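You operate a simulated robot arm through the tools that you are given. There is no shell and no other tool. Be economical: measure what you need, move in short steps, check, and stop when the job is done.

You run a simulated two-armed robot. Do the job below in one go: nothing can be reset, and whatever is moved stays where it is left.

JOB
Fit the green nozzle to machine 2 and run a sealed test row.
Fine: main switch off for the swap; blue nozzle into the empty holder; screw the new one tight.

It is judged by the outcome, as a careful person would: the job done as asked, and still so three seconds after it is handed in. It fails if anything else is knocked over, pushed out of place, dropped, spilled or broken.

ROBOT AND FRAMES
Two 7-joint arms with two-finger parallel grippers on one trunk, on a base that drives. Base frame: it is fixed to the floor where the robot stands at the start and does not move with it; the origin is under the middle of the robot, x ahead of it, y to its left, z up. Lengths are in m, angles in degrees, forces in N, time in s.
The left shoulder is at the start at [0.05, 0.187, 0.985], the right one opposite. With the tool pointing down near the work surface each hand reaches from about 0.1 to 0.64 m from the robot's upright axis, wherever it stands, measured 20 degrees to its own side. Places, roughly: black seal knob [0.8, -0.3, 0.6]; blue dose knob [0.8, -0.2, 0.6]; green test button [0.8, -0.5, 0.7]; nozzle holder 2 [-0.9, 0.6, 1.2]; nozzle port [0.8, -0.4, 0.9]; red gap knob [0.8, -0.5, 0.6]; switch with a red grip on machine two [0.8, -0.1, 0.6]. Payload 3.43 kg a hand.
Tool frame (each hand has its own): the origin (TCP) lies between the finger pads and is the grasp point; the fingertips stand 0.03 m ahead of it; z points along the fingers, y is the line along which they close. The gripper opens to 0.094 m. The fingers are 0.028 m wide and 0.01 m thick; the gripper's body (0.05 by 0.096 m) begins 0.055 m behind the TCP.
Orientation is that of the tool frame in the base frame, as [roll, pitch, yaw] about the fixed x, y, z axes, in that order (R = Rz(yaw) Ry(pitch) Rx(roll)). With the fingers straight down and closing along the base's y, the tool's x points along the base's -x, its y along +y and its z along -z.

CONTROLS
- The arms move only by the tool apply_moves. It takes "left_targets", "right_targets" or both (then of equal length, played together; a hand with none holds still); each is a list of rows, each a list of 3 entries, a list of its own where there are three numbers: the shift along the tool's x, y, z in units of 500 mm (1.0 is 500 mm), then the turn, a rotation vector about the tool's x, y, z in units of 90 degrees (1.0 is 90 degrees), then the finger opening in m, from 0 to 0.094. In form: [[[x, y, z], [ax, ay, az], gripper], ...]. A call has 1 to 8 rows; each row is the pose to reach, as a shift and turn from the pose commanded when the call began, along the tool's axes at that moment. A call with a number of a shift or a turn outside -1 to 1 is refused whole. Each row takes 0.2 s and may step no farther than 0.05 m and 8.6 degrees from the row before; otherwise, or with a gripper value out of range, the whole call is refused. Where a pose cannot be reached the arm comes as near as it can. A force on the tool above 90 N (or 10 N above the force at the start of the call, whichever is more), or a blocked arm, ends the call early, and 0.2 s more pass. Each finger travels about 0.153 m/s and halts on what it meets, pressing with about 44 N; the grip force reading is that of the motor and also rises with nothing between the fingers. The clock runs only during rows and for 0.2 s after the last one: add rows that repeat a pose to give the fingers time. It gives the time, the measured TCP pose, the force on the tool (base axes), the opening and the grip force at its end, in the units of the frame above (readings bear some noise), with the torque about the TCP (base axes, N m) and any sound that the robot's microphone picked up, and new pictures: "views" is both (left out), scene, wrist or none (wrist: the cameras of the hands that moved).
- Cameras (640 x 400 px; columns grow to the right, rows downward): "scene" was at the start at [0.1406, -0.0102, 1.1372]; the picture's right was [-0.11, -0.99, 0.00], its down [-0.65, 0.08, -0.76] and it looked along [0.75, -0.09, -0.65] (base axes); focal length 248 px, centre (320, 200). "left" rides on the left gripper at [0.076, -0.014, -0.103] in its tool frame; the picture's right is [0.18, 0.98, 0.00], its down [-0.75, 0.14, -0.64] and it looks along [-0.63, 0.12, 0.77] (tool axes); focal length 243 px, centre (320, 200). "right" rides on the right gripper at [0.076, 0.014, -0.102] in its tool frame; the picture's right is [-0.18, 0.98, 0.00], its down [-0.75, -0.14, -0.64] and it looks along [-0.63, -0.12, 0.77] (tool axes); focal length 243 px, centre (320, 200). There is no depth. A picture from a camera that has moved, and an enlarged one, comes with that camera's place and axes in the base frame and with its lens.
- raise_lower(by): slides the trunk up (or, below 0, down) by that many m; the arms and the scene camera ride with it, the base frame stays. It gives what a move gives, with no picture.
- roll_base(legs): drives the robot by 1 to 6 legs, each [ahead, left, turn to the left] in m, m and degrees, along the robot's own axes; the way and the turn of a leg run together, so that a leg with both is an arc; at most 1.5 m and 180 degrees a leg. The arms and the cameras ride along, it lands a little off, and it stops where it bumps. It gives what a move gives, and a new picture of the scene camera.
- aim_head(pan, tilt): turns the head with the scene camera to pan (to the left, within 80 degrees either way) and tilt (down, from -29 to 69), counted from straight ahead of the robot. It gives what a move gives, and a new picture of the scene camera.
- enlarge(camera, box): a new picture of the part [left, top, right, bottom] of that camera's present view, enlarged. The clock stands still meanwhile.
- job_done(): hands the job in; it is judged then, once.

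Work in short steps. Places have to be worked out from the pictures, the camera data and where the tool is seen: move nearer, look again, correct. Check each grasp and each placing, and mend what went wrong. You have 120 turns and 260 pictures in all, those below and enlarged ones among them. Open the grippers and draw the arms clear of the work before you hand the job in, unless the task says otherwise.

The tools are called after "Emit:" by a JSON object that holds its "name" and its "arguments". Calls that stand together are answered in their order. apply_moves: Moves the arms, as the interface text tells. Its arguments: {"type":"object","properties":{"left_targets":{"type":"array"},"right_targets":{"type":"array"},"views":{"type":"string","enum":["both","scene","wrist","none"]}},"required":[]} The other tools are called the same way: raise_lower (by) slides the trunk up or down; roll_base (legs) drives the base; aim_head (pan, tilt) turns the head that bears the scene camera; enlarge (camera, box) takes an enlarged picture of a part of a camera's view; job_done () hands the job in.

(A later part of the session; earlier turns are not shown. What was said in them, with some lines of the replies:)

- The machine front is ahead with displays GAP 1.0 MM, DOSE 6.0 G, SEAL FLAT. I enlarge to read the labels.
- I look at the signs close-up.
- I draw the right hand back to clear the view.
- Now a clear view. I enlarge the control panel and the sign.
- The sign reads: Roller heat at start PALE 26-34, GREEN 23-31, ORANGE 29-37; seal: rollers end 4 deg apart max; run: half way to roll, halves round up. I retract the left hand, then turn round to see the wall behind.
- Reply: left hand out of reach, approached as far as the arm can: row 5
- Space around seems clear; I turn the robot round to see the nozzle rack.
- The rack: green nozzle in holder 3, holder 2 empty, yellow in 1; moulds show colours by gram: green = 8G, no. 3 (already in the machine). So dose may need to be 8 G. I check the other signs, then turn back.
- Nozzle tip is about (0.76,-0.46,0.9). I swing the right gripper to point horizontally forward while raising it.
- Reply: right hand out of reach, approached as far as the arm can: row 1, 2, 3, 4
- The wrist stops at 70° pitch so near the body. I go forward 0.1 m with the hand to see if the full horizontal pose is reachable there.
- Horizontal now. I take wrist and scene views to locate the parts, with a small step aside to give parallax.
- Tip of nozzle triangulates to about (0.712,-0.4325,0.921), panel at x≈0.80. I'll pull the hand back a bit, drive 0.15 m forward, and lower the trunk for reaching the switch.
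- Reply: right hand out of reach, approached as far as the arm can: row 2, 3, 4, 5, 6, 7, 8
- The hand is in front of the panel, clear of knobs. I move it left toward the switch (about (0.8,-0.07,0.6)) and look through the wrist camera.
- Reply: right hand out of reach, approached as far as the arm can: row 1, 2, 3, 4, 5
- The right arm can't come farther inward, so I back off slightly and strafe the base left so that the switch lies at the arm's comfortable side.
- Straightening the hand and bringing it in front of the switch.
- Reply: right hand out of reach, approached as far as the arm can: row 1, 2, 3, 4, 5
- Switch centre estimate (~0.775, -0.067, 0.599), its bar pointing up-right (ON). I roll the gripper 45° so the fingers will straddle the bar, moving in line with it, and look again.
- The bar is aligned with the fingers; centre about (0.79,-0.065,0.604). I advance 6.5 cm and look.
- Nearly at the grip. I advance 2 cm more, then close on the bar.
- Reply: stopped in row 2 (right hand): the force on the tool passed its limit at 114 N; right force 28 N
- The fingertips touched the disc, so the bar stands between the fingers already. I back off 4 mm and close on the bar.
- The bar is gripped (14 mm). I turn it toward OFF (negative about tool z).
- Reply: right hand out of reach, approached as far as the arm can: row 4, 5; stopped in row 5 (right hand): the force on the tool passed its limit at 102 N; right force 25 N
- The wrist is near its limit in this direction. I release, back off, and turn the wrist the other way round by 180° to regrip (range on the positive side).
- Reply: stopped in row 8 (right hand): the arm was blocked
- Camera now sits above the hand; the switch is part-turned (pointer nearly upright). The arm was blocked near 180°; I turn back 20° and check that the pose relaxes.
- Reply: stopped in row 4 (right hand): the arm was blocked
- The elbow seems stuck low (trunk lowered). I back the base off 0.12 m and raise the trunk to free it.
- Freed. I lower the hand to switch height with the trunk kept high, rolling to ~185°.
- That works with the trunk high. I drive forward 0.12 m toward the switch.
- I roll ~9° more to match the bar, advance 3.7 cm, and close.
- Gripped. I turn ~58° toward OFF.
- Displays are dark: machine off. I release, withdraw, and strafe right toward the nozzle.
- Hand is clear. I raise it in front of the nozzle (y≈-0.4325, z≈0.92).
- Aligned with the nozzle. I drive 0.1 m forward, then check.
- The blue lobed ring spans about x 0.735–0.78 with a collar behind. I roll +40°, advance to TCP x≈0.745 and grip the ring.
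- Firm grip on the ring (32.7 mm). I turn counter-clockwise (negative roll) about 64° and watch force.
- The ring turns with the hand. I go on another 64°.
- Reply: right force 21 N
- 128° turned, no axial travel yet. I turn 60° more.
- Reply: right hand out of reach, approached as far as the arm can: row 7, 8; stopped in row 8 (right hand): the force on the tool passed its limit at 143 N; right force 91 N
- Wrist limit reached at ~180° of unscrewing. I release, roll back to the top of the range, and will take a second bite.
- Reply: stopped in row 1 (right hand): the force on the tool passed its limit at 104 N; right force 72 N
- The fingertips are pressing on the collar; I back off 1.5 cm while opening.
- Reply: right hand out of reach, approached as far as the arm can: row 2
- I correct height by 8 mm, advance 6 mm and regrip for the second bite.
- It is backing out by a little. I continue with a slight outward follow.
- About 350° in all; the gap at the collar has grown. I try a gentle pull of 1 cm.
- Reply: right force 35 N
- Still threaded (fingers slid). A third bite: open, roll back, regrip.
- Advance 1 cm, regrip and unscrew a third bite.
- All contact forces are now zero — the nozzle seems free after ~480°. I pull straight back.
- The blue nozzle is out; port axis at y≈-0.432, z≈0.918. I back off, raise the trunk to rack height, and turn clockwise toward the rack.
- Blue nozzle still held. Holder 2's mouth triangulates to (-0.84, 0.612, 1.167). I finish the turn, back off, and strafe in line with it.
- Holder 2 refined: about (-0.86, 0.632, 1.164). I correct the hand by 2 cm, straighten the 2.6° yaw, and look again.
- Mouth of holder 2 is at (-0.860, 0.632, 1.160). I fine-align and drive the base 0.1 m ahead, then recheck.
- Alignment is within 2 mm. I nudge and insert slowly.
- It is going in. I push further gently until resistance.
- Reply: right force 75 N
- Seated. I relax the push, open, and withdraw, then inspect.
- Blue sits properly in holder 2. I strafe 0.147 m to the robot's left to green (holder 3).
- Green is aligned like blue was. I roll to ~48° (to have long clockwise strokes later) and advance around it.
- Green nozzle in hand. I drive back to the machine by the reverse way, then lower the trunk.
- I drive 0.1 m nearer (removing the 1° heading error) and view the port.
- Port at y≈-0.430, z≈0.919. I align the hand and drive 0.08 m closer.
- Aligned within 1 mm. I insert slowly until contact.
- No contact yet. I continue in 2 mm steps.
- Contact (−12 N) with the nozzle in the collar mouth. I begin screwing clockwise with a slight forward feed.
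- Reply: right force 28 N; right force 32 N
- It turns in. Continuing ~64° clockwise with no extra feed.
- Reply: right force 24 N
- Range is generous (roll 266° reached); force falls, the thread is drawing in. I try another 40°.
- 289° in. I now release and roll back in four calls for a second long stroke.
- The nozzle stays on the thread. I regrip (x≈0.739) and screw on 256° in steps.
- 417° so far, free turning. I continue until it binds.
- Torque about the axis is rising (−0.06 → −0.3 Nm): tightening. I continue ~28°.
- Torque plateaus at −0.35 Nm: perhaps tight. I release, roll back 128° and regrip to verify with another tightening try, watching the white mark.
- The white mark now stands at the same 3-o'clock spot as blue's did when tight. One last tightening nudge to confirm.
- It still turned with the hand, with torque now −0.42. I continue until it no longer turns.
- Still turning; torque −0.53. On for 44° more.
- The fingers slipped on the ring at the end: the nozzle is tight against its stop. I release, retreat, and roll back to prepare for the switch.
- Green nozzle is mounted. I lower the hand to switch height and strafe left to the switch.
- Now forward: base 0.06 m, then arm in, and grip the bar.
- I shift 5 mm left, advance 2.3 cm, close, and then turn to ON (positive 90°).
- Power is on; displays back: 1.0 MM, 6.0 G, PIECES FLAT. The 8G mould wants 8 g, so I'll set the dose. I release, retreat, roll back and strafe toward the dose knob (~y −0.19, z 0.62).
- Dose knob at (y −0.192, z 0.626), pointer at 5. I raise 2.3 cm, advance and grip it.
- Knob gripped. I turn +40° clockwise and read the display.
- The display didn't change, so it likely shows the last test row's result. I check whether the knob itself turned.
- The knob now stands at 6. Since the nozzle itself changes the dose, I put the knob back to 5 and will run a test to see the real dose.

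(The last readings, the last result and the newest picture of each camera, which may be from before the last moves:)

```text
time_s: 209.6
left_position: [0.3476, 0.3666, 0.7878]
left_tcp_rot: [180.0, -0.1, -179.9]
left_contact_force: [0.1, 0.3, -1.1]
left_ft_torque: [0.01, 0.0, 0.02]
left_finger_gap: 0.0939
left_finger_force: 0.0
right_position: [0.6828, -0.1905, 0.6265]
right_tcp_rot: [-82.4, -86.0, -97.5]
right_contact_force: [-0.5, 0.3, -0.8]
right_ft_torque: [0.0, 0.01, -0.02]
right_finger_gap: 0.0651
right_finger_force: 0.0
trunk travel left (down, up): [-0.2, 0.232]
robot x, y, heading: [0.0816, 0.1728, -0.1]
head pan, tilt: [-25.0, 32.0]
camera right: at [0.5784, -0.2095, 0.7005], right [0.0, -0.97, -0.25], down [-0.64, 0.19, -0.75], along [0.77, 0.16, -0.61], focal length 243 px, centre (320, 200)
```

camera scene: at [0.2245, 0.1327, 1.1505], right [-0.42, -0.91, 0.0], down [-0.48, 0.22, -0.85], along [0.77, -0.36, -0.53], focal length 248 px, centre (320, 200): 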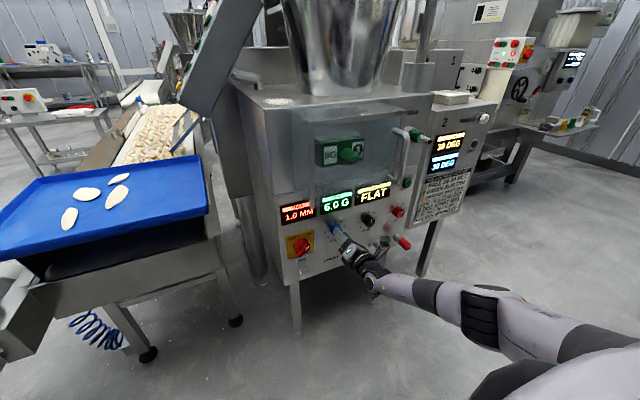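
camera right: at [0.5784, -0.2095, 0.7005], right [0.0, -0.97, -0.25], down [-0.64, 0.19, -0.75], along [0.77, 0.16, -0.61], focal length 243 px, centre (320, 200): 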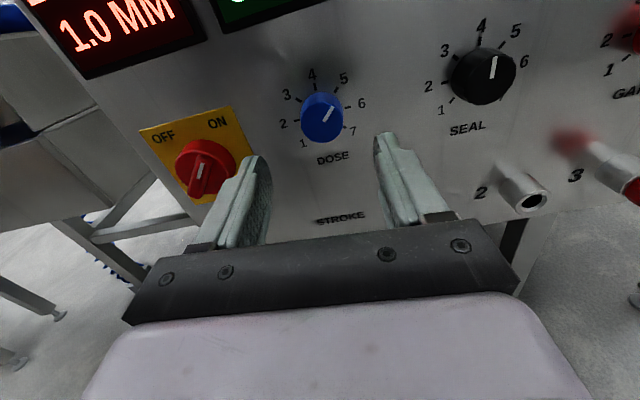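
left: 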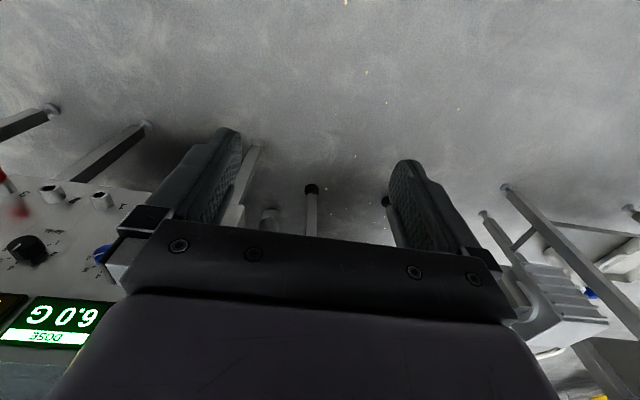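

Now the TEST button (~(0.785, −0.46, 0.75)). I close the fingers, raise 0.125 m and strafe right 0.27 m.

Emit:
{"name": "apply_moves", "arguments": {"right_targets": [[[0.0, 0, -0.04], [0, 0, 0], 0.03], [[0.08, 0, -0.04], [0, 0, 0], 0.0], [[0.16, 0, -0.04], [0, 0, 0], 0.0], [[0.25, 0, -0.04], [0, 0, 0], 0.0]], "views": "none"}}

Emit:
{"name": "roll_base", "arguments": {"legs": [[0, -0.27, 0]]}}

Emit:
{"name": "apply_moves", "arguments": {"right_targets": [[[0, 0, 0], [0, 0, 0], 0.0]], "views": "wrist"}}

```text
time_s: 210.6
left_position: [0.3483, 0.3682, 0.7865]
left_tcp_rot: [-180.0, -0.1, -179.9]
left_contact_force: [-0.7, 0.6, -0.4]
left_ft_torque: [0.0, -0.03, 0.0]
left_finger_gap: 0.094
left_finger_force: 0.0
right_position: [0.6623, -0.1987, 0.7517]
right_tcp_rot: [-82.6, -86.0, -97.3]
right_contact_force: [-0.2, 0.1, -0.1]
right_ft_torque: [0.03, 0.01, -0.01]
right_finger_gap: 0.0
right_finger_force: 33.2
trunk travel left (down, up): [-0.2, 0.232]
robot x, y, heading: [0.0856, 0.17, 0.4]
head pan, tilt: [-25.0, 32.0]
```

```text
time_s: 213.5
left_position: [0.3468, 0.1003, 0.7877]
left_tcp_rot: [180.0, -0.1, -180.0]
left_contact_force: [-0.6, 0.7, 1.5]
left_ft_torque: [0.02, 0.01, 0.01]
left_finger_gap: 0.0942
left_finger_force: 0.2
right_position: [0.6631, -0.4658, 0.752]
right_tcp_rot: [-82.0, -86.0, -97.8]
right_contact_force: [0.7, -0.4, -0.4]
right_ft_torque: [0.0, 0.04, -0.03]
right_finger_gap: 0.0001
right_finger_force: 33.1
trunk travel left (down, up): [-0.2, 0.232]
robot x, y, heading: [0.0867, -0.0975, 0.1]
head pan, tilt: [-25.0, 32.0]
camera scene: at [0.2234, -0.1337, 1.1508], right [-0.42, -0.91, 0.0], down [-0.48, 0.22, -0.85], along [0.77, -0.36, -0.53], focal length 248 px, centre (320, 200)
```

scene: 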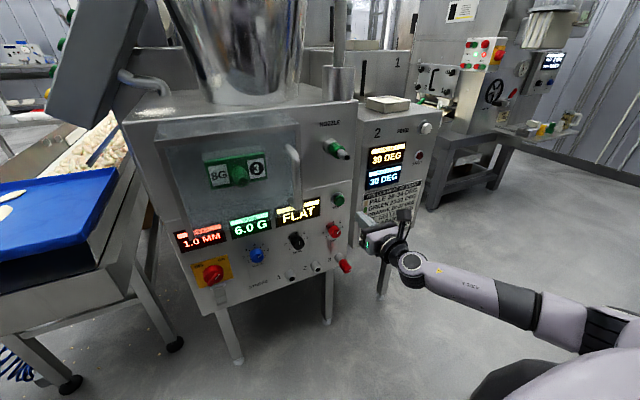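

```text
time_s: 213.9
left_position: [0.3489, 0.1003, 0.787]
left_tcp_rot: [-180.0, 0.0, -179.9]
left_contact_force: [0.6, -0.4, -0.4]
left_ft_torque: [0.04, 0.01, 0.0]
left_finger_gap: 0.0941
left_finger_force: 0.1
right_position: [0.6628, -0.4661, 0.751]
right_tcp_rot: [-82.3, -85.9, -97.6]
right_contact_force: [0.2, -0.3, -0.2]
right_ft_torque: [0.03, 0.01, -0.03]
right_finger_gap: 0.0
right_finger_force: 32.8
trunk travel left (down, up): [-0.2, 0.232]
robot x, y, heading: [0.0846, -0.0983, 0.2]
head pan, tilt: [-25.0, 32.0]
camera right: at [0.5581, -0.486, 0.8255], right [0.0, -0.97, -0.25], down [-0.64, 0.19, -0.75], along [0.77, 0.16, -0.61], focal length 243 px, centre (320, 200)
```

right: 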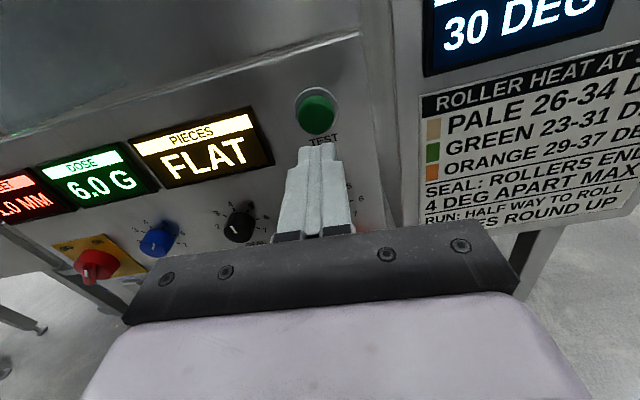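

Button at (y −0.463, z 0.749). I press it.

Emit:
{"name": "apply_moves", "arguments": {"right_targets": [[[0, -0.007, 0.07], [0, 0, 0], 0.0], [[-0.002, -0.007, 0.14], [0, 0, 0], 0.0], [[-0.002, -0.007, 0.16], [0, 0, 0], 0.0], [[-0.002, -0.007, 0.17], [0, 0, 0], 0.0], [[-0.002, -0.007, 0.18], [0, 0, 0], 0.0]], "views": "both"}}

```text
time_s: 215.1
left_position: [0.3477, 0.1006, 0.7874]
left_tcp_rot: [180.0, 0.1, 180.0]
left_contact_force: [-0.1, 0.0, -0.2]
left_ft_torque: [0.02, 0.01, -0.04]
left_finger_gap: 0.0938
left_finger_force: 0.1
right_position: [0.7523, -0.4609, 0.7514]
right_tcp_rot: [-82.2, -85.8, -97.7]
right_contact_force: [-4.0, 0.6, 0.7]
right_ft_torque: [0.01, 0.06, 0.01]
right_finger_gap: 0.0
right_finger_force: 33.3
trunk travel left (down, up): [-0.2, 0.232]
robot x, y, heading: [0.0842, -0.0933, -0.0]
head pan, tilt: [-25.0, 32.0]
heard: click
camera scene: at [0.2231, -0.1337, 1.1508], right [-0.42, -0.91, 0.0], down [-0.48, 0.22, -0.85], along [0.77, -0.36, -0.53], focal length 248 px, centre (320, 200)
camera right: at [0.6479, -0.4822, 0.8254], right [0.0, -0.97, -0.25], down [-0.64, 0.19, -0.75], along [0.77, 0.16, -0.61], focal length 243 px, centre (320, 200)
```

scene: 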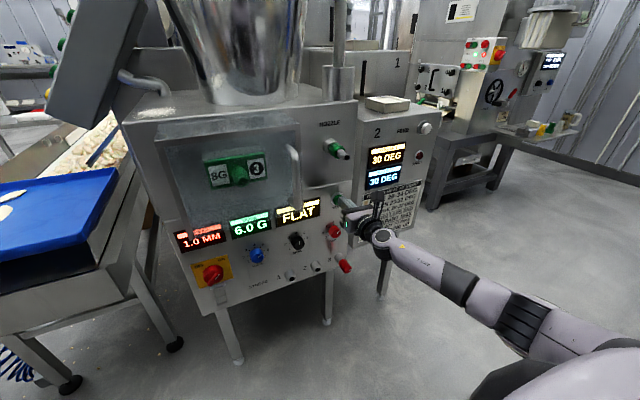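
right: 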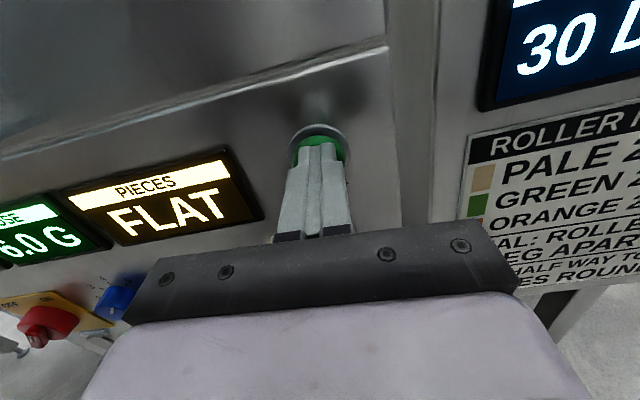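

A click was heard. I withdraw and wait a moment to read the result.

Emit:
{"name": "apply_moves", "arguments": {"right_targets": [[[0, 0, -0.04], [0, 0, 0], 0.0], [[0, 0, -0.1], [0, 0, 0], 0.0], [[0, 0, -0.16], [0, 0, 0], 0.0], [[0, 0, -0.16], [0, 0, 0], 0.0], [[0, 0, -0.16], [0, 0, 0], 0.0], [[0, 0, -0.16], [0, 0, 0], 0.0], [[0, 0, -0.16], [0, 0, 0], 0.0], [[0, 0, -0.16], [0, 0, 0], 0.0]], "views": "scene"}}

Emit:
{"name": "enlarge", "arguments": {"camera": "scene", "box": [160, 140, 440, 300]}}

```text
time_s: 216.9
left_position: [0.3484, 0.1008, 0.787]
left_tcp_rot: [-179.9, -0.1, 180.0]
left_contact_force: [0.0, 0.4, -0.3]
left_ft_torque: [0.0, 0.01, 0.01]
left_finger_gap: 0.0941
left_finger_force: 0.0
right_position: [0.6732, -0.4616, 0.7509]
right_tcp_rot: [-82.0, -86.0, -98.0]
right_contact_force: [0.3, 0.2, 0.5]
right_ft_torque: [-0.01, 0.0, 0.0]
right_finger_gap: 0.0002
right_finger_force: 33.1
trunk travel left (down, up): [-0.2, 0.232]
robot x, y, heading: [0.0868, -0.0981, 0.2]
head pan, tilt: [-25.0, 32.0]
camera scene: at [0.2234, -0.1337, 1.1508], right [-0.42, -0.91, 0.0], down [-0.48, 0.22, -0.85], along [0.77, -0.36, -0.53], focal length 248 px, centre (320, 200)
```

scene: 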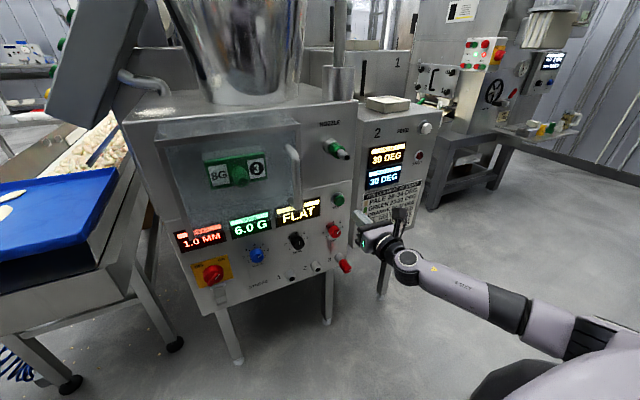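

```text
2.29 times, centred on (300, 220) of scene
camera zoom: at [0.2234, -0.1337, 1.1508], right [-0.42, -0.91, 0.0], down [-0.48, 0.22, -0.85], along [0.77, -0.36, -0.53], focal length 567 px, centre (366, 154)
```

zoom: 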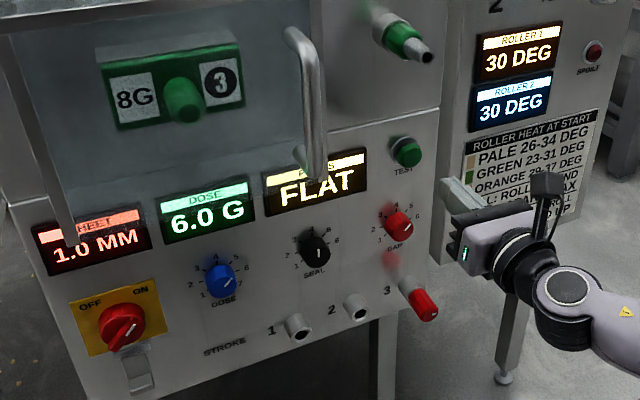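

Still 6.0 G / FLAT. I wait a little in case the row takes time.

Emit:
{"name": "apply_moves", "arguments": {"right_targets": [[[0, 0, 0], [0, 0, 0], 0.0], [[0, 0, 0], [0, 0, 0], 0.0], [[0, 0, 0], [0, 0, 0], 0.0], [[0, 0, 0], [0, 0, 0], 0.0], [[0, 0, 0], [0, 0, 0], 0.0], [[0, 0, 0], [0, 0, 0], 0.0], [[0, 0, 0], [0, 0, 0], 0.0], [[0, 0, 0], [0, 0, 0], 0.0]], "views": "none"}}

Emit:
{"name": "enlarge", "arguments": {"camera": "scene", "box": [120, 120, 360, 280]}}

```text
time_s: 218.7
left_position: [0.3479, 0.1016, 0.7871]
left_tcp_rot: [-180.0, -0.1, 180.0]
left_contact_force: [-0.5, 0.1, 0.3]
left_ft_torque: [-0.01, 0.0, -0.01]
left_finger_gap: 0.0941
left_finger_force: 0.0
right_position: [0.6727, -0.4615, 0.7499]
right_tcp_rot: [-82.1, -85.9, -97.8]
right_contact_force: [0.5, 0.0, -0.3]
right_ft_torque: [-0.01, 0.0, -0.04]
right_finger_gap: 0.0
right_finger_force: 33.3
trunk travel left (down, up): [-0.2, 0.232]
robot x, y, heading: [0.0827, -0.0938, -0.0]
head pan, tilt: [-25.0, 32.0]
```

```text
2.50 times, centred on (240, 200) of scene
camera zoom: at [0.2234, -0.1337, 1.1508], right [-0.42, -0.91, 0.0], down [-0.48, 0.22, -0.85], along [0.77, -0.36, -0.53], focal length 620 px, centre (520, 200)
```

zoom: 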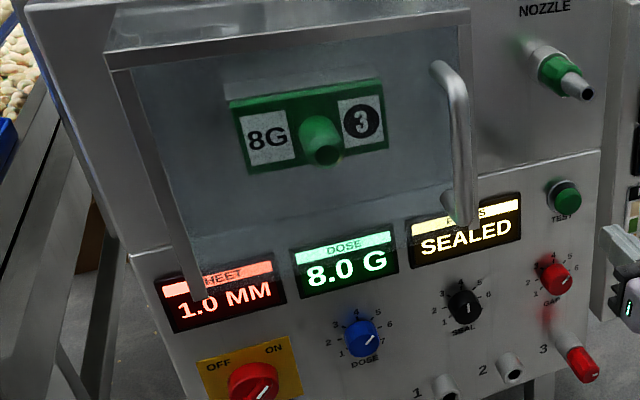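

The row finished: DOSE 8.0 G, PIECES SEALED. I open the gripper and back the robot clear.

Emit:
{"name": "apply_moves", "arguments": {"right_targets": [[[0, 0, -0.06], [0, 0, 0], 0.05], [[0, 0, -0.06], [0, 0, 0], 0.09], [[0, 0, -0.06], [0, 0, 0], 0.09]], "views": "none"}}

Emit:
{"name": "roll_base", "arguments": {"legs": [[-0.2, 0, 0]]}}

Emit:
{"name": "enlarge", "arguments": {"camera": "scene", "box": [140, 90, 400, 290]}}

```text
time_s: 219.5
left_position: [0.348, 0.0995, 0.7868]
left_tcp_rot: [180.0, -0.1, -179.9]
left_contact_force: [-0.3, 0.9, 0.1]
left_ft_torque: [-0.02, 0.02, 0.0]
left_finger_gap: 0.0937
left_finger_force: 0.0
right_position: [0.6416, -0.462, 0.7514]
right_tcp_rot: [-82.2, -86.0, -97.8]
right_contact_force: [-0.8, 0.1, 0.5]
right_ft_torque: [0.01, 0.0, 0.01]
right_finger_gap: 0.09
right_finger_force: 0.0
trunk travel left (down, up): [-0.2, 0.232]
robot x, y, heading: [0.0868, -0.0936, -0.4]
head pan, tilt: [-25.0, 32.0]
```

```text
time_s: 221.1
left_position: [0.1509, 0.0997, 0.7873]
left_tcp_rot: [-180.0, -0.2, 180.0]
left_contact_force: [0.6, -0.4, 0.9]
left_ft_torque: [0.03, 0.02, 0.02]
left_finger_gap: 0.0942
left_finger_force: 0.1
right_position: [0.4449, -0.4608, 0.752]
right_tcp_rot: [-82.1, -86.0, -97.9]
right_contact_force: [0.0, -0.1, 0.4]
right_ft_torque: [-0.02, 0.01, -0.03]
right_finger_gap: 0.0899
right_finger_force: 0.0
trunk travel left (down, up): [-0.2, 0.232]
robot x, y, heading: [-0.1126, -0.0947, 0.1]
head pan, tilt: [-25.0, 32.0]
camera scene: at [0.0258, -0.1337, 1.1508], right [-0.42, -0.91, 0.0], down [-0.48, 0.22, -0.85], along [0.77, -0.36, -0.53], focal length 248 px, centre (320, 200)
```

scene: 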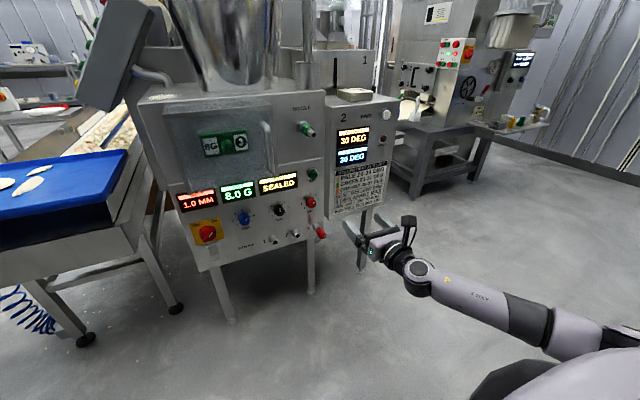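

```text
2.00 times, centred on (270, 190) of scene
camera zoom: at [0.0258, -0.1337, 1.1508], right [-0.42, -0.91, 0.0], down [-0.48, 0.22, -0.85], along [0.77, -0.36, -0.53], focal length 496 px, centre (420, 220)
```

zoom: 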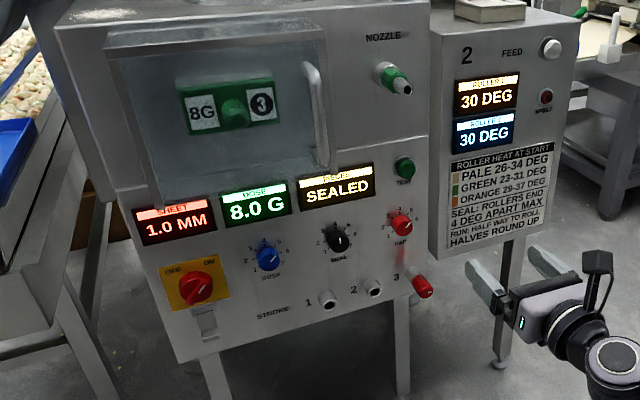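

Everything is in place: green nozzle tight, blue in holder 2, 8.0 G SEALED, arms clear with grippers open. I hand it in.

Emit:
{"name": "job_done", "arguments": {}}

```text
The job is handed in.
```

The green nozzle is screwed tight on machine 2, and the test row came out sealed: the displays read 8.0 G and SEALED. The main switch was off for the swap and is on again. The blue nozzle is in the empty holder 2, and the robot is clear of the work with both grippers open.

While setting up I briefly turned the dose knob from 5 to 6, then put it back to 5 before the test.
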